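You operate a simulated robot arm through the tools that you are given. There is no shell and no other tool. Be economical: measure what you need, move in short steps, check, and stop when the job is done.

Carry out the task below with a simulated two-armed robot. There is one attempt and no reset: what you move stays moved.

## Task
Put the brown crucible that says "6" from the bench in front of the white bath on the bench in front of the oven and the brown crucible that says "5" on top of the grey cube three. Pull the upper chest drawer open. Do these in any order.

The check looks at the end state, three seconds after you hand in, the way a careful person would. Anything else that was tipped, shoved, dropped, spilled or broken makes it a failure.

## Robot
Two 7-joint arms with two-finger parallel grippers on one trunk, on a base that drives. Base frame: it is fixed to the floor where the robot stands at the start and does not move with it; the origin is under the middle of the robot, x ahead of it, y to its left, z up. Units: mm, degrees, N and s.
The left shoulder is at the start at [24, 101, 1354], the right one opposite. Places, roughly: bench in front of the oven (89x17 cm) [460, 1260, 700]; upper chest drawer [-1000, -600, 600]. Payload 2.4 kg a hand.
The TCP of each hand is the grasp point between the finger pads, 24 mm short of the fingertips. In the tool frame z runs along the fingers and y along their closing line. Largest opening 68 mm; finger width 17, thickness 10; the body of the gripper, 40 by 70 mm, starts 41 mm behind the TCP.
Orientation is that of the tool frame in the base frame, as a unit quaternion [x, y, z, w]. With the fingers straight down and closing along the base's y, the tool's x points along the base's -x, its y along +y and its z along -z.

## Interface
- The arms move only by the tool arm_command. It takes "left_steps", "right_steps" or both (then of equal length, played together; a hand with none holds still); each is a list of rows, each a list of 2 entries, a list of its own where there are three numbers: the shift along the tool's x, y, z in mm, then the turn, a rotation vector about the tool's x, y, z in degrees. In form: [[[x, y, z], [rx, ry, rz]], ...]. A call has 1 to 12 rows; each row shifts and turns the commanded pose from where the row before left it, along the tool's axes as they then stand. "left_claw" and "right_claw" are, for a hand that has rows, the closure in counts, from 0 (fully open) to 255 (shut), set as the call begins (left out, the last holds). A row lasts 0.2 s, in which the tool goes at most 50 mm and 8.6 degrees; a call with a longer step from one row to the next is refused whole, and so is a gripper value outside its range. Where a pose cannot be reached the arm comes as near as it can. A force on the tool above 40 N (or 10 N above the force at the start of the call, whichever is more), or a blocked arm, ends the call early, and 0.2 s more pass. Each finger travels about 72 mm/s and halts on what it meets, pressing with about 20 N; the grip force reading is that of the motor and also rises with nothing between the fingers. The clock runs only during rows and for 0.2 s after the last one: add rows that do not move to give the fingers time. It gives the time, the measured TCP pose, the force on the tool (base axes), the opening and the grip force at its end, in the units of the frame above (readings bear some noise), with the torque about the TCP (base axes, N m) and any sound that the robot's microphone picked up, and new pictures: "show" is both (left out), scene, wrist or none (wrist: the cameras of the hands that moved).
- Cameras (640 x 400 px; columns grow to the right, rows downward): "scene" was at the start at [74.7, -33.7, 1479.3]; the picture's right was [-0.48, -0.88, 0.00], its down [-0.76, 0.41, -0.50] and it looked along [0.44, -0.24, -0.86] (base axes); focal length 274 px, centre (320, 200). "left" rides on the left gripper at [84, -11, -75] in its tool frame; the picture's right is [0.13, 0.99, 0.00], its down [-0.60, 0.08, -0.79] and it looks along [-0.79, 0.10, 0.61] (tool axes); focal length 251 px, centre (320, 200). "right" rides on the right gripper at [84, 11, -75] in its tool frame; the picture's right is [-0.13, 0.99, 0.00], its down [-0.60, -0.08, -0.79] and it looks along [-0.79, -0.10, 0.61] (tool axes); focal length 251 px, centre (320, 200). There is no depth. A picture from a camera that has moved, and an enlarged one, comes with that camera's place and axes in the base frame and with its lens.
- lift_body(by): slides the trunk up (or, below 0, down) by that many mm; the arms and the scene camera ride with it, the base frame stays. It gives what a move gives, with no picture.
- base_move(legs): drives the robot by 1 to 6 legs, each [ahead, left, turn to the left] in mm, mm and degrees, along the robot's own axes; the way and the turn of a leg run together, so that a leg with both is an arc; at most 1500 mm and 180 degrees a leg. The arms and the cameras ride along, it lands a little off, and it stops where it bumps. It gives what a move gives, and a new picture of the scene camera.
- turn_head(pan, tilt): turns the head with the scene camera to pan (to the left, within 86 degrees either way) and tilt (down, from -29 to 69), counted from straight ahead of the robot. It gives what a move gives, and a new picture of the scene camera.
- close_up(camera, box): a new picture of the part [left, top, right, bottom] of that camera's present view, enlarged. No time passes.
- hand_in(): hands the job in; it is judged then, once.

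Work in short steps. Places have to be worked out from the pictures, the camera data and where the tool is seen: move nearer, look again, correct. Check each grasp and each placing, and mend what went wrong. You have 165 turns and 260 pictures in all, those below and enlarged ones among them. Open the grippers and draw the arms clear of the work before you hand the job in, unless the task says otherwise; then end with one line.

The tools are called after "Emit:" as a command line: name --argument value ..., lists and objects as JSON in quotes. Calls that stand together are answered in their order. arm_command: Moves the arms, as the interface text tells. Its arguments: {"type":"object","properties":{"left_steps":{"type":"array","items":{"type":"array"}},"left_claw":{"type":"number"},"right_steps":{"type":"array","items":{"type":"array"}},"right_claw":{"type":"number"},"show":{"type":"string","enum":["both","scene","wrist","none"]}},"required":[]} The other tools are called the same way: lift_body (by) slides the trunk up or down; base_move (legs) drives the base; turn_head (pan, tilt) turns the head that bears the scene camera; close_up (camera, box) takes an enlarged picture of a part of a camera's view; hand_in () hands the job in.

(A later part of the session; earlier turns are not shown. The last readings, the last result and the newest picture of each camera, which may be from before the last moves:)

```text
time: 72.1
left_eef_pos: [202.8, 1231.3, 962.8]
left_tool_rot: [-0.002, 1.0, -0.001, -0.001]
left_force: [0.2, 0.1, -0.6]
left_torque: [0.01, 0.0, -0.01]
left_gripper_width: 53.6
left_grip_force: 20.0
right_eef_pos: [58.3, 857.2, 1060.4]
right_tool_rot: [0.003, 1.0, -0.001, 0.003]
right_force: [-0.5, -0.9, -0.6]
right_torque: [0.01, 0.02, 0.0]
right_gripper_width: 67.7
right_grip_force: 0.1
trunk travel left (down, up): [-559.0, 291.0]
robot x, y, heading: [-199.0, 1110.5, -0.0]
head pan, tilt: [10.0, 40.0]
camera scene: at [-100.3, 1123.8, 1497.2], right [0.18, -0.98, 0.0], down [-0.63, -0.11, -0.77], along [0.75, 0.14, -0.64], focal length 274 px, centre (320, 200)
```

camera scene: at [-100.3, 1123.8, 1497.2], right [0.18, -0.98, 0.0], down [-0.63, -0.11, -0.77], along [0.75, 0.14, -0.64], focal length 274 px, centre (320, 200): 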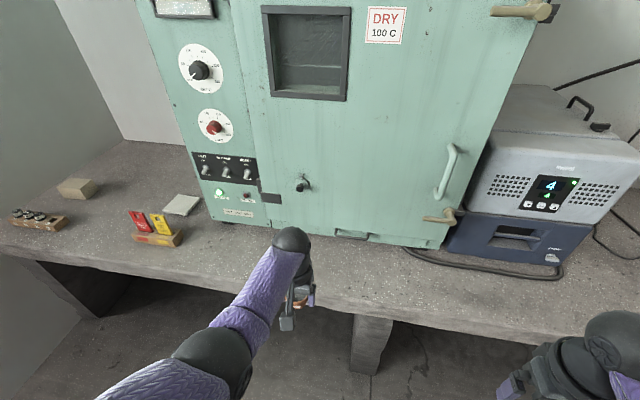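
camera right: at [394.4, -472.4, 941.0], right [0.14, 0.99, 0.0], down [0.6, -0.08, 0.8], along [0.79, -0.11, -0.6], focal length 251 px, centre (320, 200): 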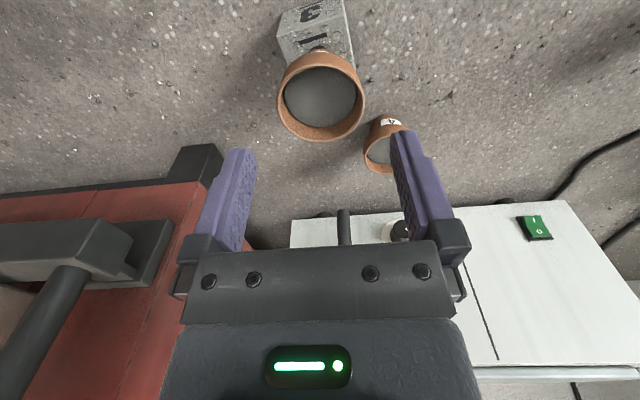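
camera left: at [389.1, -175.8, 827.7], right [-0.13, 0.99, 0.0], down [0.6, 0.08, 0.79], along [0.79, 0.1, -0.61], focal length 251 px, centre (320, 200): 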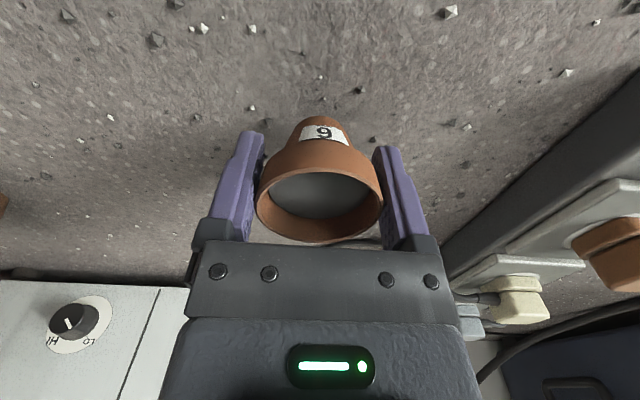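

Next I'll drive forward so the cup is over the strip at x≈445, then lower the trunk.

Emit:
base_move --legs '[[242, 0, 0]]'

Emit:
turn_head --pan 10 --tilt 55

```text
time: 73.8
left_eef_pos: [446.2, 1230.8, 963.2]
left_tool_rot: [-0.003, 1.0, -0.002, -0.001]
left_force: [0.2, 0.3, -0.9]
left_torque: [0.01, 0.03, -0.01]
left_gripper_width: 53.4
left_grip_force: 20.4
right_eef_pos: [303.9, 857.0, 1059.4]
right_tool_rot: [0.003, 1.0, -0.001, 0.003]
right_force: [-0.1, 0.0, 0.1]
right_torque: [0.0, 0.01, 0.05]
right_gripper_width: 67.7
right_grip_force: 0.0
trunk travel left (down, up): [-559.0, 291.0]
robot x, y, heading: [41.6, 1110.7, 0.4]
head pan, tilt: [10.0, 40.0]
camera scene: at [144.4, 1124.6, 1497.1], right [0.18, -0.98, 0.0], down [-0.63, -0.11, -0.77], along [0.75, 0.14, -0.64], focal length 274 px, centre (320, 200)
```

scene: 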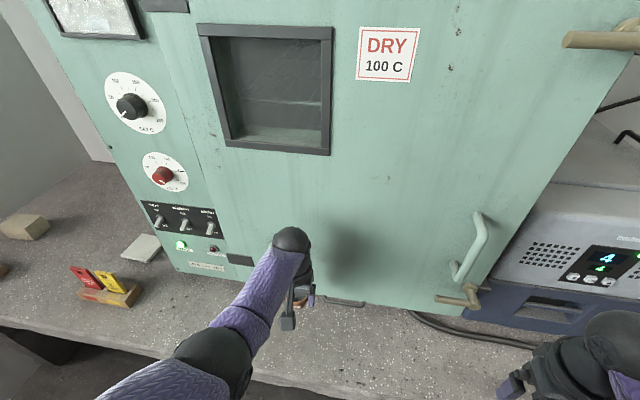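

```text
time: 74.6
left_eef_pos: [446.5, 1231.1, 963.5]
left_tool_rot: [-0.003, 1.0, -0.001, 0.0]
left_force: [-0.7, 0.2, -0.9]
left_torque: [-0.01, 0.04, 0.0]
left_gripper_width: 53.3
left_grip_force: 19.9
right_eef_pos: [302.1, 857.2, 1059.6]
right_tool_rot: [0.003, 1.0, -0.001, 0.002]
right_force: [0.9, -0.2, -0.4]
right_torque: [-0.01, -0.04, 0.01]
right_gripper_width: 67.9
right_grip_force: 0.1
trunk travel left (down, up): [-559.0, 291.0]
robot x, y, heading: [43.5, 1110.0, 0.1]
head pan, tilt: [10.0, 55.0]
camera scene: at [130.9, 1122.3, 1476.6], right [0.18, -0.98, 0.0], down [-0.81, -0.14, -0.57], along [0.56, 0.1, -0.82], focal length 274 px, centre (320, 200)
```

scene: 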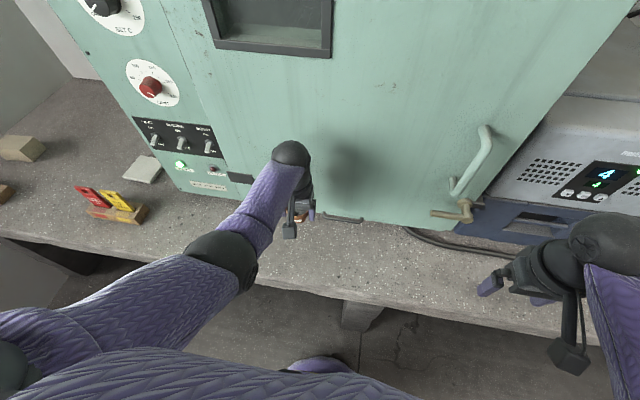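

There is nothing under the cup and the oven face is beyond x≈580. I'll lower the trunk 150 and then 40, watching forces.

Emit:
lift_body --by -150

Emit:
lift_body --by -45

Emit:
arm_command --left_steps '[[[0, 0, 5], [0, 0, 0]], [[0, 0, 5], [0, 0, 0]], [[0, 0, 5], [0, 0, 0]], [[0, 0, 0], [0, 0, 0]]]'

```text
time: 76.4
left_eef_pos: [445.2, 1231.2, 812.9]
left_tool_rot: [-0.003, 1.0, 0.001, -0.002]
left_force: [-1.1, -0.4, 0.3]
left_torque: [-0.02, 0.01, 0.0]
left_gripper_width: 53.6
left_grip_force: 20.4
right_eef_pos: [301.5, 858.3, 910.9]
right_tool_rot: [0.003, 1.0, -0.001, 0.004]
right_force: [0.7, -0.4, -0.1]
right_torque: [-0.01, 0.04, -0.02]
right_gripper_width: 68.1
right_grip_force: 0.1
trunk travel left (down, up): [-409.0, 441.0]
robot x, y, heading: [46.5, 1108.2, 0.0]
head pan, tilt: [10.0, 55.0]
```

```text
time: 77.2
left_eef_pos: [446.5, 1231.6, 768.5]
left_tool_rot: [-0.003, 1.0, -0.001, -0.001]
left_force: [-1.0, 0.2, -0.2]
left_torque: [0.03, -0.01, 0.0]
left_gripper_width: 53.4
left_grip_force: 20.0
right_eef_pos: [302.9, 857.6, 864.4]
right_tool_rot: [0.004, 1.0, 0.0, 0.003]
right_force: [0.9, -0.2, -0.2]
right_torque: [-0.02, -0.01, -0.01]
right_gripper_width: 67.9
right_grip_force: 0.1
trunk travel left (down, up): [-364.0, 486.0]
robot x, y, heading: [43.1, 1115.4, 0.2]
head pan, tilt: [10.0, 55.0]
```

```text
time: 78.2
left_eef_pos: [446.3, 1230.8, 753.7]
left_tool_rot: [-0.003, 1.0, -0.002, 0.0]
left_force: [-1.5, 1.1, -0.4]
left_torque: [-0.03, 0.02, 0.02]
left_gripper_width: 53.3
left_grip_force: 20.0
right_eef_pos: [303.1, 857.3, 865.2]
right_tool_rot: [0.002, 1.0, 0.0, 0.002]
right_force: [0.5, -0.2, 0.4]
right_torque: [-0.04, 0.0, 0.01]
right_gripper_width: 67.8
right_grip_force: 0.1
trunk travel left (down, up): [-364.0, 486.0]
robot x, y, heading: [40.3, 1107.1, -0.0]
head pan, tilt: [10.0, 55.0]
camera scene: at [151.7, 1122.3, 1280.6], right [0.18, -0.98, 0.0], down [-0.81, -0.15, -0.57], along [0.56, 0.1, -0.82], focal length 274 px, centre (320, 200)
camera left: at [362.3, 1219.8, 827.7], right [-0.13, 0.99, 0.0], down [0.6, 0.08, 0.79], along [0.79, 0.11, -0.61], focal length 251 px, centre (320, 200)
```

scene: 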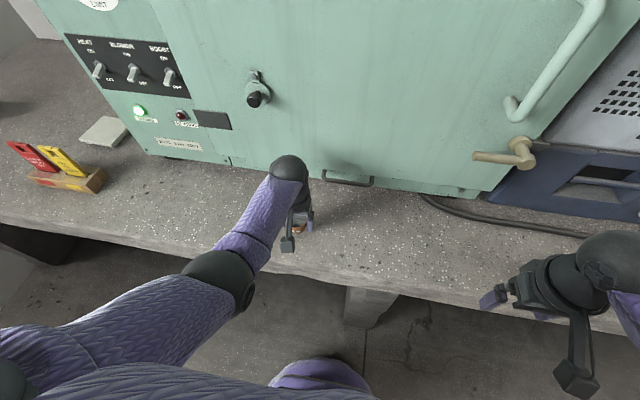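
left: 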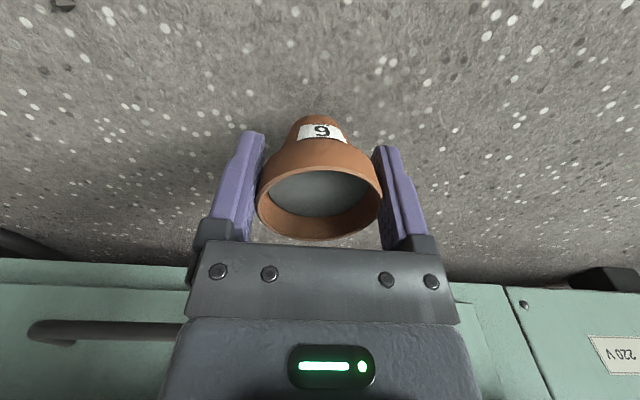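

I'll descend 13 mm and then by 1 mm rows to contact near z 737.

Emit:
arm_command --left_steps '[[[0, 0, 5], [0, 0, 0]], [[0, 0, 5], [0, 0, 0]], [[0, 0, 3], [0, 0, 0]], [[0, 0, 1], [0, 0, 0]], [[0, 0, 1], [0, 0, 0]], [[0, 0, 0], [0, 0, 0]]]' --show "none"

```text
time: 79.6
left_eef_pos: [445.6, 1230.7, 738.8]
left_tool_rot: [-0.002, 1.0, -0.001, 0.0]
left_force: [-2.3, 0.3, 18.0]
left_torque: [0.26, -0.03, 0.05]
left_gripper_width: 53.4
left_grip_force: 19.7
right_eef_pos: [301.2, 858.4, 865.2]
right_tool_rot: [0.003, 1.0, -0.001, 0.003]
right_force: [0.4, -0.4, 0.1]
right_torque: [-0.01, 0.0, 0.01]
right_gripper_width: 68.0
right_grip_force: 0.1
trunk travel left (down, up): [-364.0, 486.0]
robot x, y, heading: [40.6, 1112.8, -0.1]
head pan, tilt: [10.0, 55.0]
```

Contact (18 N up). I'll ease up 1 mm and then release.

Emit:
arm_command --left_steps '[[[0, 0, -1], [0, 0, 0]], [[0, 0, 0], [0, 0, 0]]]' --show "none"

Emit:
arm_command --left_steps '[[[0, 0, 0], [0, 0, 0]], [[0, 0, 0], [0, 0, 0]], [[0, 0, 0], [0, 0, 0]]]' --left_claw 0 --show "wrist"

Emit:
arm_command --left_steps '[[[0, 0, -5], [0, 0, 0]], [[0, 0, -10], [0, 0, 0]], [[0, 0, -15], [0, 0, 0]], [[0, 0, -20], [0, 0, 0]], [[0, 0, -20], [0, 0, 0]], [[0, 0, 0], [0, 0, 0]]]'

```text
time: 80.2
left_eef_pos: [446.2, 1231.9, 738.9]
left_tool_rot: [-0.003, 1.0, -0.001, 0.0]
left_force: [1.8, 0.5, 12.5]
left_torque: [0.15, -0.14, -0.03]
left_gripper_width: 53.5
left_grip_force: 20.1
right_eef_pos: [302.1, 858.0, 864.4]
right_tool_rot: [0.003, 1.0, -0.001, 0.004]
right_force: [-0.8, 0.1, -0.2]
right_torque: [0.03, 0.0, 0.01]
right_gripper_width: 67.8
right_grip_force: 0.1
trunk travel left (down, up): [-364.0, 486.0]
robot x, y, heading: [45.9, 1109.7, 0.2]
head pan, tilt: [10.0, 55.0]
```

```text
time: 81.0
left_eef_pos: [446.7, 1231.1, 737.9]
left_tool_rot: [-0.002, 1.0, 0.0, -0.001]
left_force: [-0.5, -0.1, 0.2]
left_torque: [0.0, -0.03, -0.05]
left_gripper_width: 67.7
left_grip_force: 0.0
right_eef_pos: [302.6, 858.0, 865.0]
right_tool_rot: [0.002, 1.0, -0.001, 0.002]
right_force: [-0.6, 0.0, -1.0]
right_torque: [0.0, -0.01, -0.04]
right_gripper_width: 67.8
right_grip_force: 0.0
trunk travel left (down, up): [-364.0, 486.0]
robot x, y, heading: [40.2, 1107.9, 0.2]
head pan, tilt: [10.0, 55.0]
camera left: at [362.3, 1220.1, 813.5], right [-0.13, 0.99, 0.0], down [0.6, 0.08, 0.79], along [0.79, 0.11, -0.61], focal length 251 px, centre (320, 200)
```

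left: 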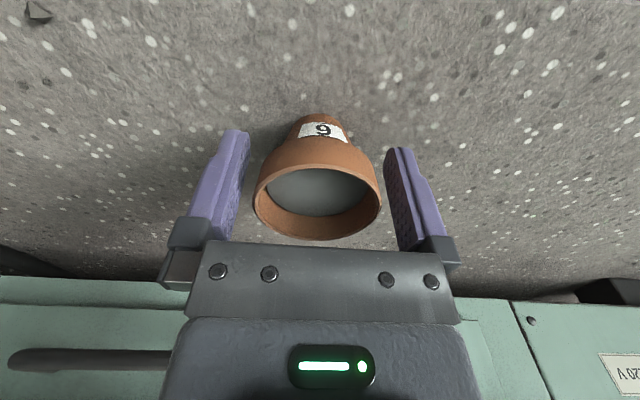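

```text
time: 82.4
left_eef_pos: [446.0, 1230.7, 810.3]
left_tool_rot: [-0.003, 1.0, 0.0, -0.001]
left_force: [-0.2, 0.1, -0.5]
left_torque: [-0.03, 0.01, -0.01]
left_gripper_width: 68.2
left_grip_force: 0.1
right_eef_pos: [303.0, 858.8, 865.4]
right_tool_rot: [0.003, 1.0, -0.001, 0.002]
right_force: [-0.1, -0.2, 0.6]
right_torque: [-0.01, 0.0, -0.03]
right_gripper_width: 68.1
right_grip_force: 0.0
trunk travel left (down, up): [-364.0, 486.0]
robot x, y, heading: [43.0, 1104.5, 0.4]
head pan, tilt: [10.0, 55.0]
camera scene: at [151.6, 1122.3, 1280.6], right [0.18, -0.98, 0.0], down [-0.81, -0.15, -0.57], along [0.56, 0.1, -0.82], focal length 274 px, centre (320, 200)
camera left: at [362.5, 1219.8, 884.3], right [-0.13, 0.99, 0.0], down [0.6, 0.08, 0.79], along [0.79, 0.11, -0.61], focal length 251 px, centre (320, 200)
```

scene: 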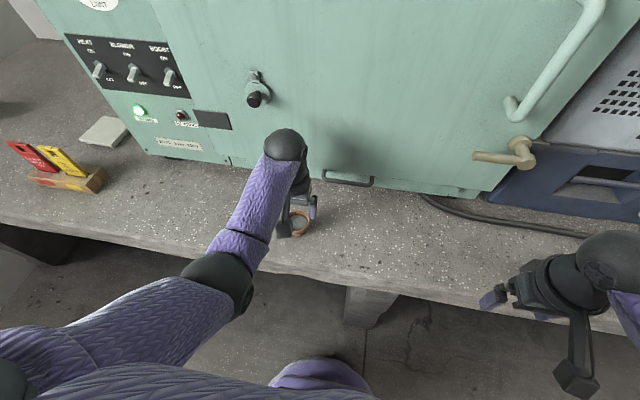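
left: 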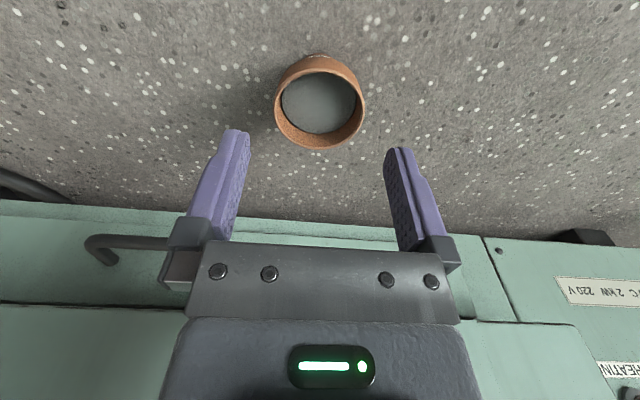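

Crucible 6 stands on the strip in front of the oven. I'll raise the trunk, back off, and then look for the chest.

Emit:
lift_body --by 150

Emit:
base_move --legs '[[-250, 0, 0], [0, -800, 0]]'

Emit:
turn_head --pan -86 --tilt 25

```text
time: 84.2
left_eef_pos: [446.1, 1231.2, 959.2]
left_tool_rot: [-0.002, 1.0, -0.001, -0.001]
left_force: [0.2, 0.1, 0.2]
left_torque: [-0.02, 0.04, -0.04]
left_gripper_width: 67.9
left_grip_force: 0.1
right_eef_pos: [303.2, 857.0, 1015.5]
right_tool_rot: [0.003, 1.0, -0.001, 0.002]
right_force: [-0.4, -0.9, 0.7]
right_torque: [-0.01, -0.02, -0.03]
right_gripper_width: 68.0
right_grip_force: 0.0
trunk travel left (down, up): [-514.0, 336.0]
robot x, y, heading: [42.8, 1112.1, 0.1]
head pan, tilt: [10.0, 55.0]
```

```text
time: 89.9
left_eef_pos: [201.2, 434.0, 958.7]
left_tool_rot: [-0.005, 1.0, 0.0, -0.001]
left_force: [-0.6, -0.3, -0.4]
left_torque: [0.01, 0.02, 0.0]
left_gripper_width: 67.8
left_grip_force: 0.0
right_eef_pos: [58.4, 60.7, 1014.3]
right_tool_rot: [0.0, 1.0, -0.001, 0.002]
right_force: [-0.7, -0.5, -0.4]
right_torque: [0.0, -0.01, 0.03]
right_gripper_width: 67.9
right_grip_force: 0.0
trunk travel left (down, up): [-514.0, 336.0]
robot x, y, heading: [-200.0, 316.0, 0.6]
head pan, tilt: [10.0, 55.0]
camera scene: at [-110.4, 324.2, 1431.4], right [0.18, -0.98, 0.0], down [-0.81, -0.15, -0.57], along [0.56, 0.1, -0.82], focal length 274 px, centre (320, 200)
```

scene: 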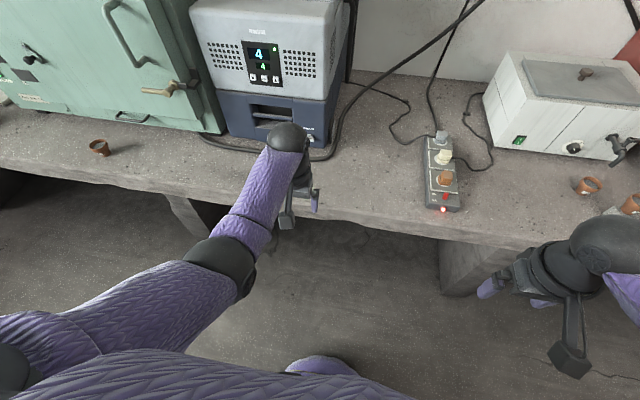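

```text
time: 91.6
left_eef_pos: [200.2, 435.0, 959.5]
left_tool_rot: [-0.005, 1.0, -0.001, -0.001]
left_force: [0.1, 0.0, -0.6]
left_torque: [-0.01, 0.01, -0.01]
left_gripper_width: 67.8
left_grip_force: 0.1
right_eef_pos: [59.7, 61.6, 1015.4]
right_tool_rot: [-0.001, 1.0, -0.001, 0.002]
right_force: [0.0, 0.3, -0.5]
right_torque: [0.02, 0.0, -0.01]
right_gripper_width: 67.9
right_grip_force: 0.0
trunk travel left (down, up): [-514.0, 336.0]
robot x, y, heading: [-198.7, 311.5, 0.5]
head pan, tilt: [-85.9, 25.0]
camera scene: at [-173.9, 219.5, 1475.4], right [-1.0, -0.08, 0.0], down [-0.03, 0.42, -0.91], along [0.07, -0.9, -0.42], focal length 274 px, centre (320, 200)
```

scene: 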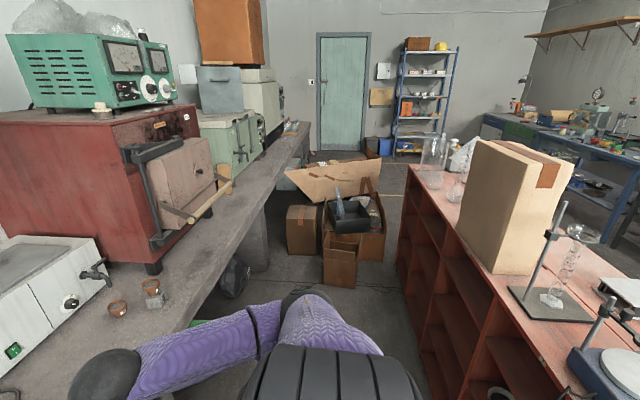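

The bench side is undisturbed. A red cabinet stands on the right of the aisle at x≈-700, so I'll turn the robot right 90° and look at it.

Emit:
base_move --legs '[[0, 0, -90]]'

Emit:
turn_head --pan -60 --tilt 30

```text
time: 95.8
left_eef_pos: [-81.6, -90.9, 959.6]
left_tool_rot: [0.706, 0.708, 0.001, 0.0]
left_force: [0.6, 0.5, -0.3]
left_torque: [-0.03, 0.0, 0.02]
left_gripper_width: 67.7
left_grip_force: 0.1
right_eef_pos: [-455.4, 53.7, 1014.8]
right_tool_rot: [0.709, 0.705, -0.002, 0.001]
right_force: [0.1, 0.3, 0.8]
right_torque: [0.03, 0.0, -0.01]
right_gripper_width: 67.9
right_grip_force: 0.0
trunk travel left (down, up): [-514.0, 336.0]
robot x, y, heading: [-202.6, 310.2, -90.0]
head pan, tilt: [-85.9, 25.0]
camera scene: at [-292.6, 285.4, 1475.4], right [-0.07, 1.0, 0.0], down [0.42, 0.03, -0.91], along [-0.9, -0.07, -0.42], focal length 274 px, centre (320, 200)
```

scene: 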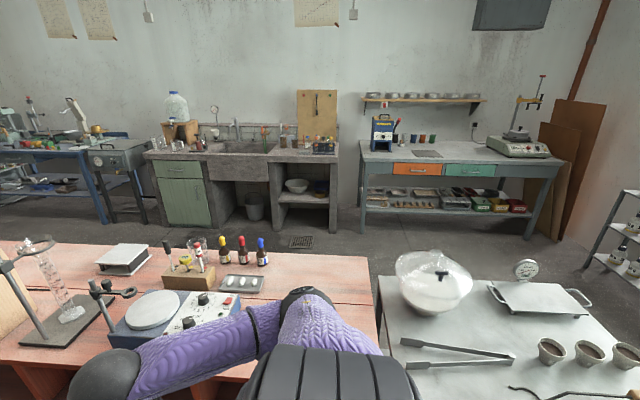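

```text
time: 96.8
left_eef_pos: [-81.5, -90.5, 958.9]
left_tool_rot: [0.705, 0.709, 0.0, 0.0]
left_force: [0.0, -0.6, -0.5]
left_torque: [0.03, 0.0, 0.0]
left_gripper_width: 67.9
left_grip_force: 0.1
right_eef_pos: [-454.5, 53.4, 1015.6]
right_tool_rot: [0.71, 0.704, -0.002, 0.001]
right_force: [-1.1, -0.3, -0.4]
right_torque: [-0.01, 0.0, 0.01]
right_gripper_width: 68.2
right_grip_force: 0.0
trunk travel left (down, up): [-514.0, 336.0]
robot x, y, heading: [-204.0, 312.1, -90.0]
head pan, tilt: [-60.0, 30.0]
camera scene: at [-279.0, 246.7, 1467.5], right [-0.5, 0.87, 0.0], down [0.43, 0.25, -0.87], along [-0.75, -0.43, -0.5], focal length 274 px, centre (320, 200)
```

scene: 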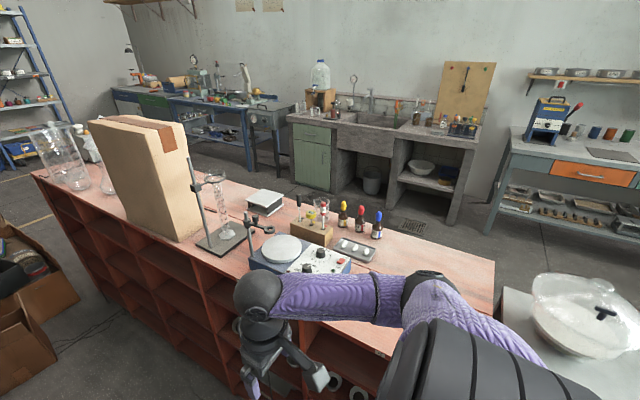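

The cabinet's aisle face is open shelves, so the drawers at x≈-1000 should be on its far side (facing -x). The cart blocks the near gap, so I'll drive toward the oven end and look for the way around.

Emit:
base_move --legs '[[0, 0, 90], [100, 0, 0], [0, 1000, 0]]'

Emit:
turn_head --pan 86 --tilt 25

```text
time: 106.5
left_eef_pos: [289.0, 1437.6, 958.8]
left_tool_rot: [-0.008, 1.0, -0.001, -0.001]
left_force: [-0.2, -0.2, -0.4]
left_torque: [-0.02, 0.01, 0.0]
left_gripper_width: 68.2
left_grip_force: 0.1
right_eef_pos: [148.8, 1062.5, 1014.8]
right_tool_rot: [-0.001, 1.0, -0.001, 0.003]
right_force: [0.1, 0.8, -0.1]
right_torque: [0.01, 0.0, -0.03]
right_gripper_width: 68.2
right_grip_force: 0.0
trunk travel left (down, up): [-514.0, 336.0]
robot x, y, heading: [-112.8, 1314.1, 0.6]
head pan, tilt: [-60.0, 30.0]
camera scene: at [-46.9, 1234.4, 1467.5], right [-0.86, -0.51, 0.0], down [-0.26, 0.43, -0.87], along [0.44, -0.74, -0.5], focal length 274 px, centre (320, 200)
```

scene: 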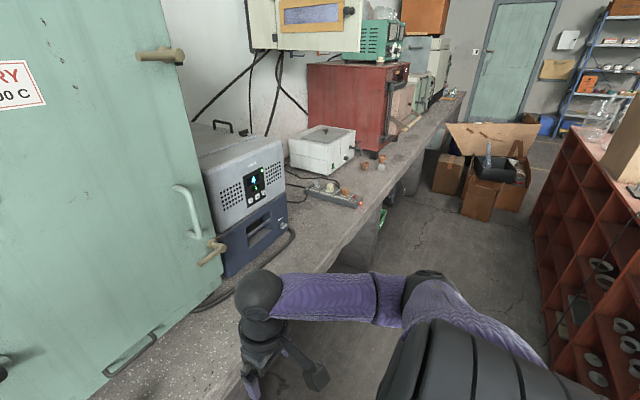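

```text
time: 108.8
left_eef_pos: [288.2, 1438.0, 958.7]
left_tool_rot: [-0.008, 1.0, -0.001, 0.0]
left_force: [0.8, -0.6, 0.6]
left_torque: [0.0, 0.03, -0.01]
left_gripper_width: 68.1
left_grip_force: 0.1
right_eef_pos: [148.4, 1062.2, 1015.3]
right_tool_rot: [-0.002, 1.0, -0.001, 0.002]
right_force: [-0.5, 0.1, -0.1]
right_torque: [-0.04, -0.02, 0.0]
right_gripper_width: 68.0
right_grip_force: 0.0
trunk travel left (down, up): [-514.0, 336.0]
robot x, y, heading: [-111.0, 1313.7, 0.9]
head pan, tilt: [85.9, 25.0]
camera scene: at [-87.7, 1403.9, 1475.4], right [1.0, -0.06, 0.0], down [-0.02, -0.42, -0.91], along [0.05, 0.9, -0.42], focal length 274 px, centre (320, 200)
```

scene: 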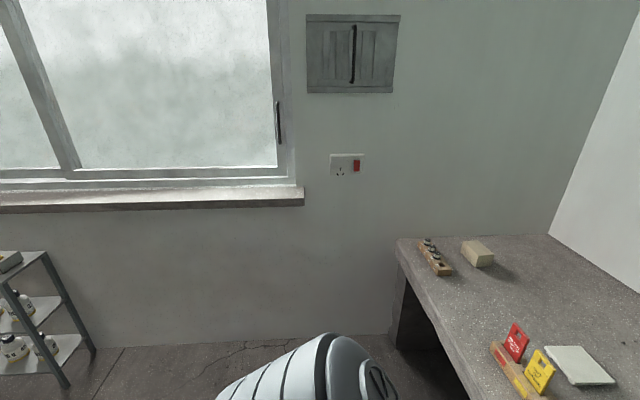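

The wall is at y≈2520 and the rack is beyond x<-1340, y>2370, so there's room. I'll move on to y≈1600 while turning left, and look along -x.

Emit:
base_move --legs '[[-100, 0, 0], [0, 350, 0], [0, 0, 90]]'

Emit:
turn_head --pan 80 --tilt 30

```text
time: 115.6
left_eef_pos: [-336.4, 2066.1, 958.9]
left_tool_rot: [0.709, -0.706, 0.002, 0.0]
left_force: [-0.1, -1.7, -0.1]
left_torque: [-0.02, 0.01, -0.03]
left_gripper_width: 67.8
left_grip_force: 0.1
right_eef_pos: [38.5, 1922.3, 1014.9]
right_tool_rot: [-0.706, 0.709, 0.001, 0.001]
right_force: [0.1, 1.4, 0.0]
right_torque: [-0.02, -0.03, 0.0]
right_gripper_width: 68.0
right_grip_force: 0.0
trunk travel left (down, up): [-514.0, 336.0]
robot x, y, heading: [-216.8, 1663.4, 90.0]
head pan, tilt: [85.9, 25.0]
camera scene: at [-307.5, 1686.5, 1475.4], right [0.07, 1.0, 0.0], down [0.42, -0.03, -0.91], along [-0.9, 0.06, -0.42], focal length 274 px, centre (320, 200)
```

scene: 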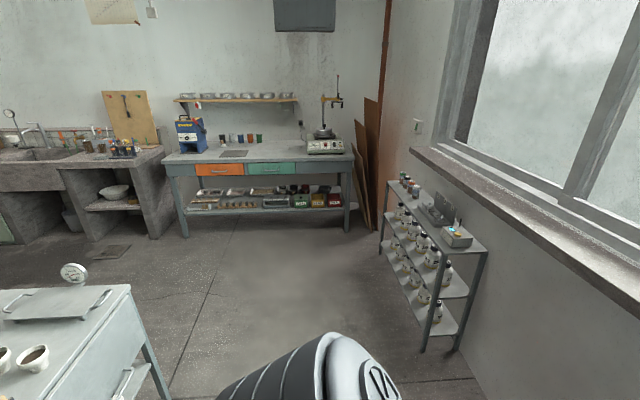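

```text
time: 116.3
left_eef_pos: [-335.9, 2066.6, 957.7]
left_tool_rot: [0.709, -0.705, 0.001, 0.0]
left_force: [0.2, -0.2, 0.1]
left_torque: [-0.02, -0.03, 0.03]
left_gripper_width: 67.7
left_grip_force: 0.1
right_eef_pos: [37.4, 1921.8, 1015.6]
right_tool_rot: [-0.705, 0.709, 0.001, 0.002]
right_force: [0.1, -0.5, -0.6]
right_torque: [0.01, -0.02, -0.01]
right_gripper_width: 68.0
right_grip_force: 0.1
trunk travel left (down, up): [-514.0, 336.0]
robot x, y, heading: [-216.9, 1662.0, 90.3]
head pan, tilt: [80.0, 30.0]
camera scene: at [-304.6, 1695.7, 1467.5], right [0.17, 0.99, 0.0], down [0.49, -0.09, -0.87], along [-0.85, 0.15, -0.5], focal length 274 px, centre (320, 200)
```

scene: 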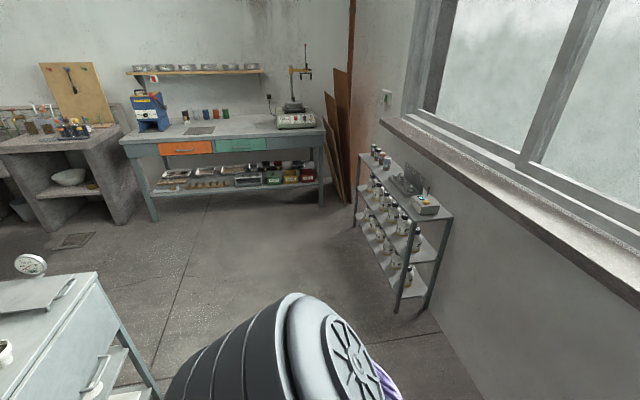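

The aisle beyond the cart is clear. I'll drive along it to x≈-1750, turn back to heading 0 and look toward the cabinet.

Emit:
base_move --legs '[[-130, 0, 0], [0, 1500, 0], [0, 0, -90]]'

Emit:
turn_head --pan -60 --tilt 25

```text
time: 128.5
left_eef_pos: [-1327.6, 1641.9, 959.1]
left_tool_rot: [-0.007, 1.0, 0.0, -0.001]
left_force: [0.3, 0.6, -0.3]
left_torque: [0.02, 0.0, 0.0]
left_gripper_width: 68.1
left_grip_force: 0.0
right_eef_pos: [-1466.9, 1266.5, 1014.7]
right_tool_rot: [-0.002, 1.0, -0.001, 0.003]
right_force: [-1.4, -0.2, 0.4]
right_torque: [0.03, 0.02, 0.0]
right_gripper_width: 67.9
right_grip_force: 0.1
trunk travel left (down, up): [-514.0, 336.0]
robot x, y, heading: [-1730.2, 1517.9, 0.8]
head pan, tilt: [80.0, 30.0]
camera scene: at [-1694.2, 1606.0, 1467.5], right [0.99, -0.16, 0.0], down [-0.08, -0.49, -0.87], along [0.14, 0.85, -0.5], focal length 274 px, centre (320, 200)
```

scene: 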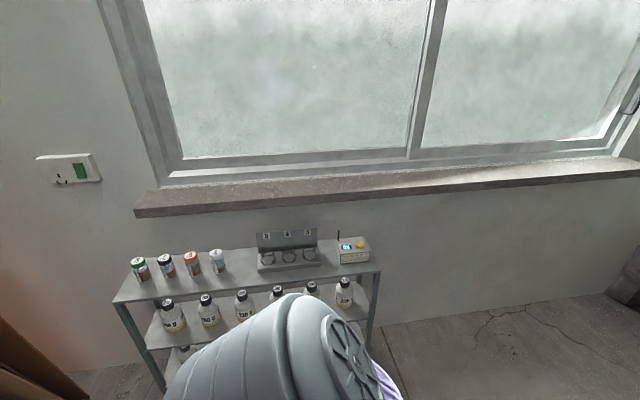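

```text
time: 130.8
left_eef_pos: [-1325.0, 1642.1, 958.7]
left_tool_rot: [-0.007, 1.0, 0.0, -0.001]
left_force: [-0.1, -0.3, -0.4]
left_torque: [0.01, -0.02, 0.01]
left_gripper_width: 67.9
left_grip_force: 0.1
right_eef_pos: [-1466.7, 1267.2, 1015.1]
right_tool_rot: [-0.001, 1.0, -0.001, 0.003]
right_force: [-0.2, -0.1, 0.5]
right_torque: [0.0, -0.01, 0.01]
right_gripper_width: 68.0
right_grip_force: 0.1
trunk travel left (down, up): [-514.0, 336.0]
robot x, y, heading: [-1726.3, 1519.4, 0.7]
head pan, tilt: [-60.0, 25.0]
camera scene: at [-1661.6, 1437.6, 1475.4], right [-0.86, -0.51, 0.0], down [-0.22, 0.36, -0.91], along [0.46, -0.78, -0.42], focal length 274 px, centre (320, 200)
```

scene: 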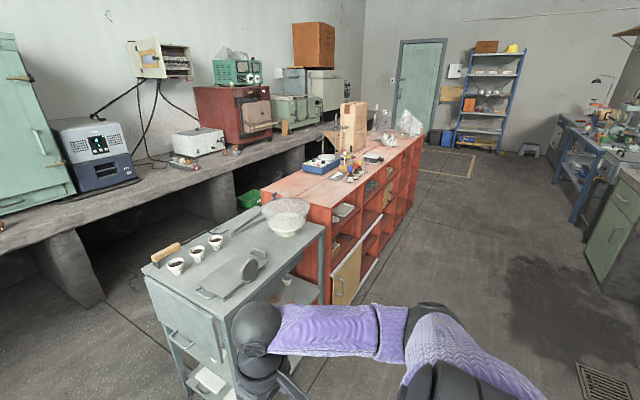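

The cabinet's near side is visible. I'll zoom in to find the drawers.

Emit:
close_up --camera "scene" --box '[290, 120, 450, 320]'

```text
2.00 times, centred on (370, 220) of scene
camera zoom: at [-1661.6, 1437.6, 1475.4], right [-0.86, -0.51, 0.0], down [-0.22, 0.36, -0.91], along [0.46, -0.78, -0.42], focal length 549 px, centre (220, 160)
```

zoom: 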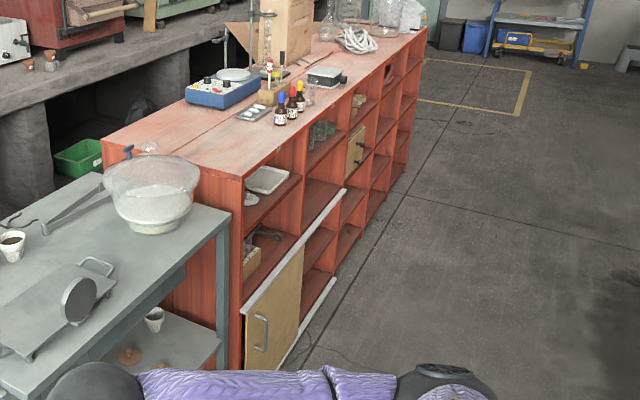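

A small two-drawer chest sits in a compartment at about (-1090,-600,603), with knobs facing -x. I'll drive down the aisle to face it.

Emit:
base_move --legs '[[0, -1000, 0], [0, -980, 0]]'

Emit:
turn_head --pan -10 --tilt 45

```text
time: 140.6
left_eef_pos: [-1302.6, -337.2, 957.5]
left_tool_rot: [-0.006, 1.0, 0.0, -0.001]
left_force: [0.2, 0.0, -0.7]
left_torque: [0.02, -0.01, 0.02]
left_gripper_width: 67.7
left_grip_force: 0.1
right_eef_pos: [-1443.8, -712.5, 1015.2]
right_tool_rot: [-0.001, 1.0, -0.001, 0.002]
right_force: [0.4, -0.4, 0.0]
right_torque: [0.0, 0.0, 0.01]
right_gripper_width: 68.0
right_grip_force: 0.1
trunk travel left (down, up): [-514.0, 336.0]
robot x, y, heading: [-1702.5, -464.0, 0.2]
head pan, tilt: [-60.0, 25.0]
camera scene: at [-1638.2, -541.3, 1475.4], right [-0.86, -0.51, 0.0], down [-0.22, 0.36, -0.91], along [0.46, -0.78, -0.42], focal length 274 px, centre (320, 200)
```

scene: 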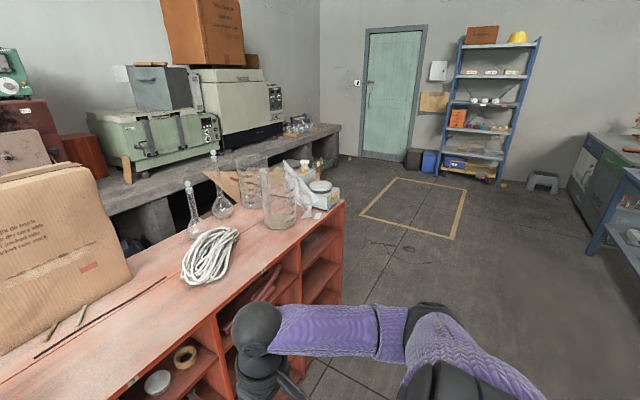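

```text
time: 141.8
left_eef_pos: [-1302.9, -337.8, 958.9]
left_tool_rot: [-0.006, 1.0, -0.001, -0.001]
left_force: [0.3, 0.3, -0.2]
left_torque: [-0.02, -0.03, 0.01]
left_gripper_width: 68.0
left_grip_force: 0.1
right_eef_pos: [-1444.3, -712.4, 1015.1]
right_tool_rot: [-0.001, 1.0, -0.002, 0.003]
right_force: [0.9, 0.4, -0.2]
right_torque: [0.02, -0.03, 0.0]
right_gripper_width: 68.0
right_grip_force: 0.1
trunk travel left (down, up): [-514.0, 336.0]
robot x, y, heading: [-1704.8, -456.1, 0.9]
head pan, tilt: [-10.0, 45.0]
camera scene: at [-1604.8, -475.1, 1444.9], right [-0.16, -0.99, 0.0], down [-0.7, 0.12, -0.71], along [0.7, -0.12, -0.71], focal length 274 px, centre (320, 200)
```

scene: 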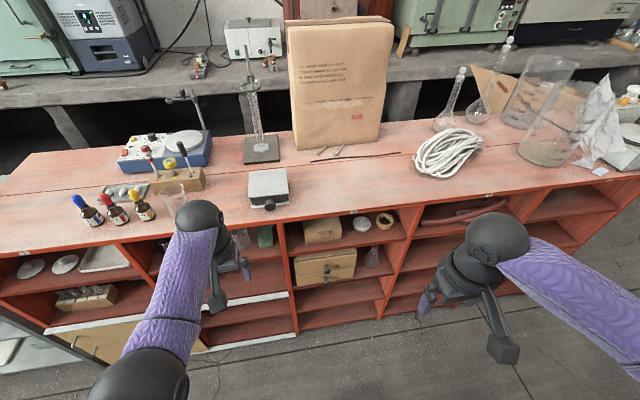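

The wooden chest is straight ahead. I'll zoom on it.

Emit:
close_up --camera "scene" --box '[275, 200, 405, 320]'

```text
3.33 times, centred on (340, 260) of scene
camera zoom: at [-1604.8, -475.1, 1444.9], right [-0.16, -0.99, 0.0], down [-0.7, 0.12, -0.71], along [0.7, -0.12, -0.71], focal length 914 px, centre (253, 0)
```

zoom: 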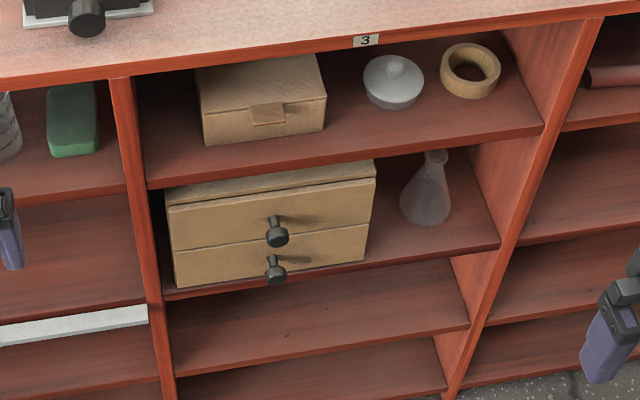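

The upper knob is around (-1115,-587,603) and protrudes about 30 mm. I'll tip the right hand forward to horizontal, in front of the chest and at the present height.

Emit:
arm_command --right_steps '[[[-20, 6, 0], [0, -8.18, 0]], [[-19.8, 8, 2.9], [0, -8.18, 0]], [[-19.2, 8, 5.6], [0, -8.18, 0]], [[-18.2, 8, 8.3], [0, -8.18, 0]], [[-16.8, 8, 10.8], [0, -8.18, 0]], [[-15.1, 8, 13.1], [0, -8.18, 0]], [[-13.1, 8, 15.1], [0, -8.18, 0]], [[-10.8, 8, 16.8], [0, -8.18, 0]], [[-8.3, 8, 18.2], [0, -8.18, 0]], [[-5.6, 8, 19.2], [0, -8.18, 0]], [[-2.9, 8, 19.8], [0, -8.18, 0]], [[0, 0, 0], [0, 0, 0]]]' --right_claw 0

```text
time: 144.4
left_eef_pos: [-1303.4, -337.2, 958.5]
left_tool_rot: [-0.006, 1.0, 0.0, -0.001]
left_force: [-0.4, 0.9, 0.3]
left_torque: [0.01, 0.01, 0.01]
left_gripper_width: 67.8
left_grip_force: 0.2
right_eef_pos: [-1222.8, -626.5, 1015.1]
right_tool_rot: [-0.001, 0.705, 0.0, 0.709]
right_force: [-0.2, -0.1, 0.2]
right_torque: [0.0, -0.02, 0.01]
right_gripper_width: 67.9
right_grip_force: 0.1
trunk travel left (down, up): [-514.0, 336.0]
robot x, y, heading: [-1705.4, -461.5, 0.4]
head pan, tilt: [-10.0, 45.0]
camera scene: at [-1604.8, -474.9, 1444.9], right [-0.16, -0.99, 0.0], down [-0.7, 0.12, -0.71], along [0.7, -0.12, -0.71], focal length 274 px, centre (320, 200)
camera right: at [-1297.9, -614.5, 931.8], right [0.0, 0.99, 0.13], down [-0.8, -0.08, 0.6], along [0.6, -0.1, 0.79], focal length 251 px, centre (320, 200)
```

scene: 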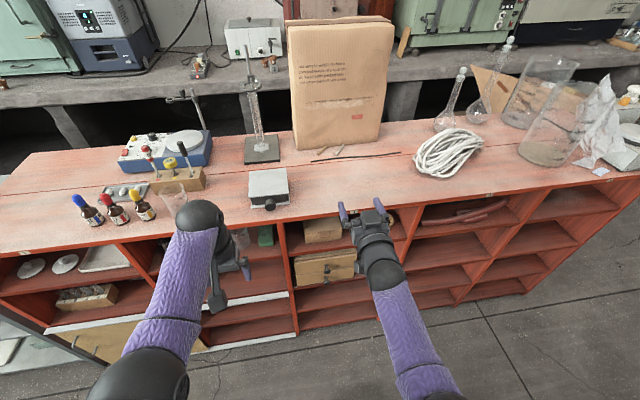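
right: 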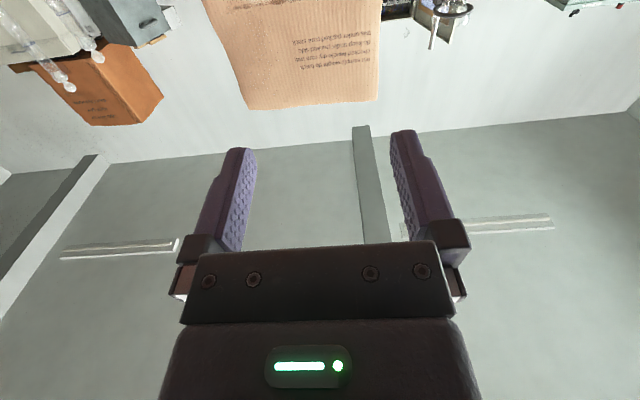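

The hand is horizontal at (-1223,-627,1015), clear of the cabinet. I'll lower the trunk 380 in two parts.

Emit:
lift_body --by -250

Emit:
lift_body --by -140

Emit:
turn_head --pan -15 --tilt 40

```text
time: 147.0
left_eef_pos: [-1302.6, -337.5, 708.8]
left_tool_rot: [-0.006, 1.0, -0.001, 0.0]
left_force: [-0.1, -0.4, 0.8]
left_torque: [0.03, 0.03, -0.01]
left_gripper_width: 68.0
left_grip_force: 0.0
right_eef_pos: [-1224.5, -625.0, 766.3]
right_tool_rot: [-0.002, 0.705, 0.0, 0.71]
right_force: [-0.5, 0.2, -0.2]
right_torque: [-0.01, 0.02, 0.01]
right_gripper_width: 68.0
right_grip_force: 0.0
trunk travel left (down, up): [-264.0, 586.0]
robot x, y, heading: [-1705.3, -460.2, 0.5]
head pan, tilt: [-10.0, 45.0]
```

```text
time: 148.7
left_eef_pos: [-1303.0, -337.5, 569.5]
left_tool_rot: [-0.005, 1.0, 0.001, 0.0]
left_force: [-0.3, 0.5, -0.3]
left_torque: [-0.01, -0.03, -0.02]
left_gripper_width: 68.2
left_grip_force: 0.2
right_eef_pos: [-1224.2, -624.7, 627.0]
right_tool_rot: [-0.001, 0.705, 0.0, 0.709]
right_force: [-0.3, 0.1, -0.5]
right_torque: [0.01, 0.0, -0.02]
right_gripper_width: 68.0
right_grip_force: 0.0
trunk travel left (down, up): [-124.0, 726.0]
robot x, y, heading: [-1707.0, -459.9, 0.6]
head pan, tilt: [-10.0, 45.0]
```

```text
time: 149.3
left_eef_pos: [-1302.5, -337.7, 569.9]
left_tool_rot: [-0.006, 1.0, -0.002, -0.001]
left_force: [-1.4, 0.7, 0.2]
left_torque: [0.01, 0.03, -0.01]
left_gripper_width: 68.0
left_grip_force: 0.1
right_eef_pos: [-1224.6, -626.6, 625.7]
right_tool_rot: [0.0, 0.705, -0.001, 0.709]
right_force: [-0.4, 0.1, 0.1]
right_torque: [-0.03, 0.03, 0.0]
right_gripper_width: 67.9
right_grip_force: 0.0
trunk travel left (down, up): [-124.0, 726.0]
robot x, y, heading: [-1703.2, -459.9, 0.6]
head pan, tilt: [-15.0, 40.0]
camera scene: at [-1527.0, -482.0, 1056.9], right [-0.25, -0.97, 0.0], down [-0.62, 0.16, -0.77], along [0.74, -0.19, -0.64], focal length 274 px, centre (320, 200)
```

scene: 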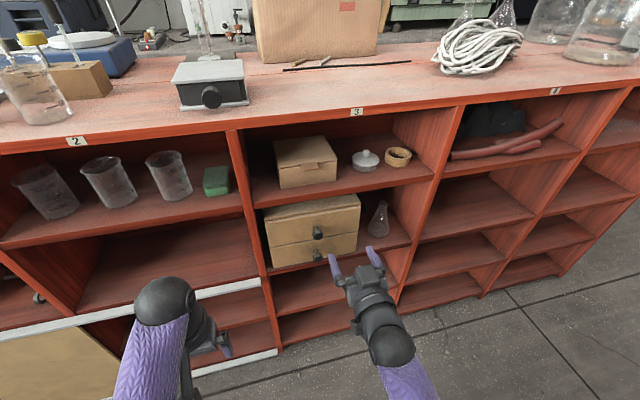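

Emit:
close_up --camera "scene" --box '[250, 180, 410, 300]'

Emit:
close_up --camera "right" --box '[0, 0, 640, 400]'

```text
3.33 times, centred on (330, 240) of scene
camera zoom: at [-1527.0, -482.0, 1056.9], right [-0.25, -0.97, 0.0], down [-0.62, 0.16, -0.77], along [0.74, -0.19, -0.64], focal length 914 px, centre (287, 67)
```

zoom: 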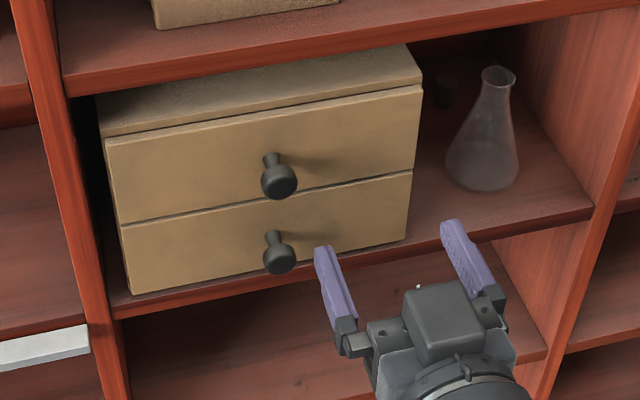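

```text
1.00 times, centred on (320, 200) of right (not enlarged: the box is as wide or as high as the picture)
camera zoom: at [-1298.7, -615.2, 541.4], right [0.0, 0.99, 0.13], down [-0.8, -0.08, 0.6], along [0.6, -0.1, 0.79], focal length 251 px, centre (320, 200)
```

zoom: 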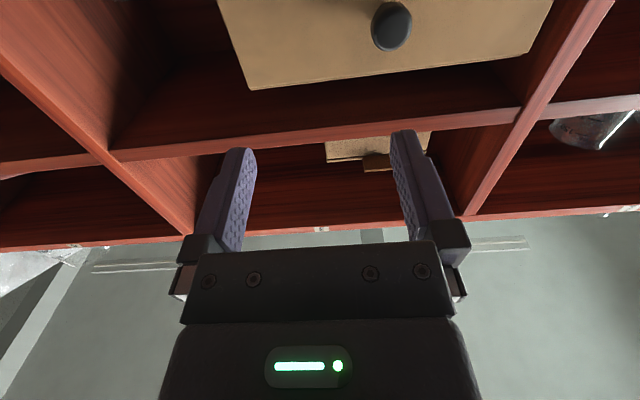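

Three views agree that the upper knob is at (-1120,-580,605). I'll line the hand up in y and z first, keeping back.

Emit:
arm_command --right_steps '[[[7, 15, 0], [0, 0, 0]], [[7, 15, 0], [0, 0, 0]], [[7, 16, 0], [0, 0, 0]], [[0, 0, 20], [0, 0, 0]], [[0, 0, 15], [0, 0, 0]], [[0, 0, 0], [0, 0, 0]]]'

Emit:
close_up --camera "scene" --box '[250, 180, 410, 300]'

```text
time: 150.7
left_eef_pos: [-1302.7, -337.2, 568.3]
left_tool_rot: [-0.006, 1.0, -0.001, -0.002]
left_force: [0.8, 0.7, 0.1]
left_torque: [0.01, 0.0, 0.01]
left_gripper_width: 68.0
left_grip_force: 0.1
right_eef_pos: [-1189.3, -579.9, 606.4]
right_tool_rot: [-0.002, 0.706, 0.001, 0.709]
right_force: [0.0, -0.3, 0.2]
right_torque: [0.0, 0.01, -0.02]
right_gripper_width: 68.0
right_grip_force: 0.1
trunk travel left (down, up): [-124.0, 726.0]
robot x, y, heading: [-1703.2, -459.2, 0.5]
head pan, tilt: [-15.0, 40.0]
camera scene: at [-1527.0, -482.0, 1057.0], right [-0.25, -0.97, 0.0], down [-0.62, 0.16, -0.77], along [0.74, -0.19, -0.64], focal length 274 px, centre (320, 200)
camera right: at [-1263.9, -569.3, 521.2], right [0.0, 0.99, 0.13], down [-0.8, -0.08, 0.6], along [0.6, -0.1, 0.79], focal length 251 px, centre (320, 200)
```

scene: 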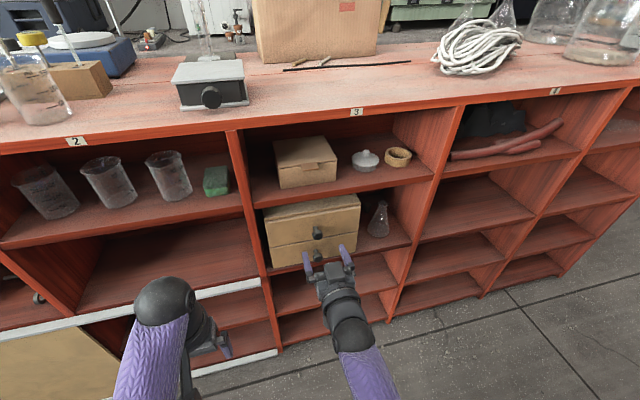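
right: 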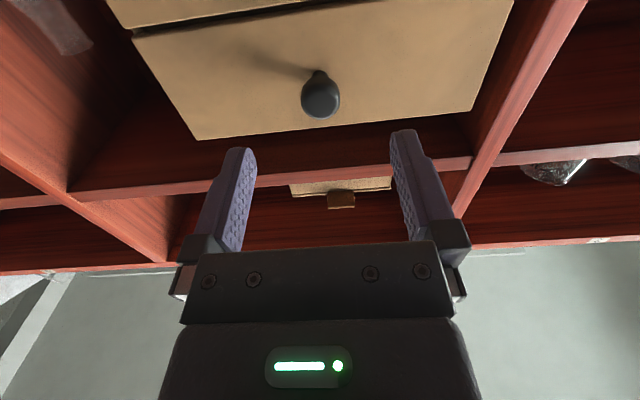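

```text
3.33 times, centred on (330, 240) of scene
camera zoom: at [-1527.0, -482.0, 1057.0], right [-0.25, -0.97, 0.0], down [-0.62, 0.16, -0.77], along [0.74, -0.19, -0.64], focal length 914 px, centre (287, 67)
```

zoom: 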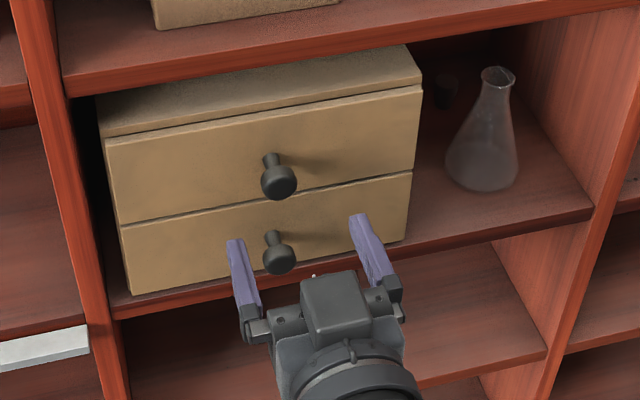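

The wrist view confirms the knob of the upper drawer at (-1120,-579,604). I'll advance to straddle it.

Emit:
arm_command --right_steps '[[[1, 0, 12], [0, 0, 0]], [[0, 0, 12], [0, 0, 0]], [[0, 0, 12], [0, 0, 0]], [[0, 0, 12], [0, 0, 0]], [[0, 0, 10], [0, 0, 0]], [[0, 0, 7], [0, 0, 0]], [[0, 0, 0], [0, 0, 0]]]'

Emit:
close_up --camera "scene" --box '[250, 180, 410, 300]'

```text
time: 152.3
left_eef_pos: [-1302.9, -337.1, 567.9]
left_tool_rot: [-0.007, 1.0, -0.001, -0.001]
left_force: [-0.3, 0.1, 0.8]
left_torque: [-0.01, -0.01, 0.0]
left_gripper_width: 68.0
left_grip_force: 0.1
right_eef_pos: [-1122.8, -579.4, 604.8]
right_tool_rot: [0.0, 0.705, -0.001, 0.709]
right_force: [-0.1, 0.7, -0.8]
right_torque: [0.01, 0.01, 0.0]
right_gripper_width: 68.1
right_grip_force: 0.1
trunk travel left (down, up): [-124.0, 726.0]
robot x, y, heading: [-1706.0, -462.7, 0.6]
head pan, tilt: [-15.0, 40.0]
camera scene: at [-1527.0, -482.0, 1056.9], right [-0.25, -0.97, 0.0], down [-0.62, 0.16, -0.77], along [0.74, -0.19, -0.64], focal length 274 px, centre (320, 200)
camera right: at [-1198.3, -569.5, 519.9], right [0.0, 0.99, 0.13], down [-0.8, -0.08, 0.6], along [0.6, -0.1, 0.79], focal length 251 px, centre (320, 200)
```

scene: 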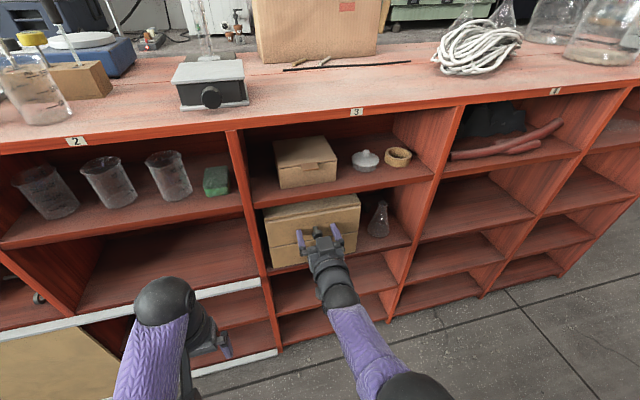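
right: 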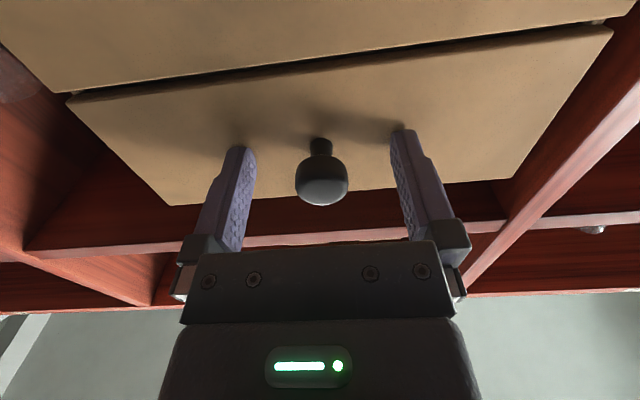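

```text
3.33 times, centred on (330, 240) of scene
camera zoom: at [-1527.0, -482.0, 1056.9], right [-0.25, -0.97, 0.0], down [-0.62, 0.16, -0.77], along [0.74, -0.19, -0.64], focal length 914 px, centre (287, 67)
```

zoom: 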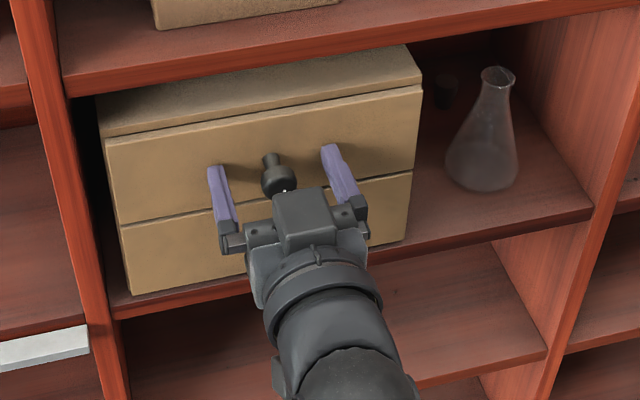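

The fingers straddle the knob. I'll close.

Emit:
arm_command --right_steps '[[[0, 0, 0], [0, 0, 0]], [[0, 0, 0], [0, 0, 0]], [[0, 0, 0], [0, 0, 0]], [[0, 0, 0], [0, 0, 0]]]' --right_claw 255 --show "wrist"

```text
time: 153.3
left_eef_pos: [-1302.6, -336.4, 568.9]
left_tool_rot: [-0.006, 1.0, 0.0, 0.0]
left_force: [0.4, -0.5, 0.3]
left_torque: [0.02, -0.06, -0.03]
left_gripper_width: 67.9
left_grip_force: 0.0
right_eef_pos: [-1123.9, -578.9, 604.6]
right_tool_rot: [-0.001, 0.705, 0.0, 0.709]
right_force: [0.7, 3.4, 0.8]
right_torque: [0.0, -0.02, 0.06]
right_gripper_width: 23.3
right_grip_force: 39.2
trunk travel left (down, up): [-124.0, 726.0]
robot x, y, heading: [-1706.6, -455.5, 0.7]
head pan, tilt: [-15.0, 40.0]
camera right: at [-1198.5, -569.0, 519.9], right [0.0, 0.99, 0.13], down [-0.8, -0.08, 0.6], along [0.6, -0.1, 0.79], focal length 251 px, centre (320, 200)
```

right: 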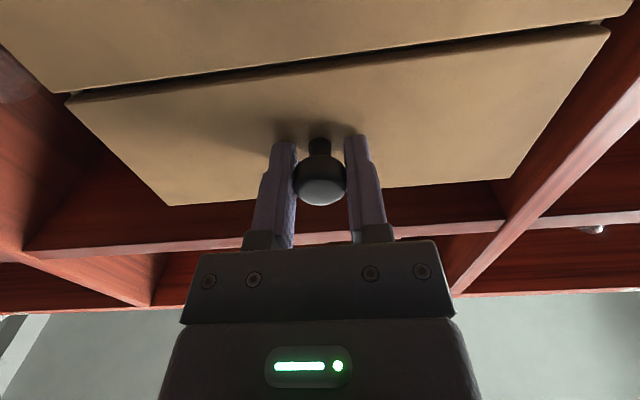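

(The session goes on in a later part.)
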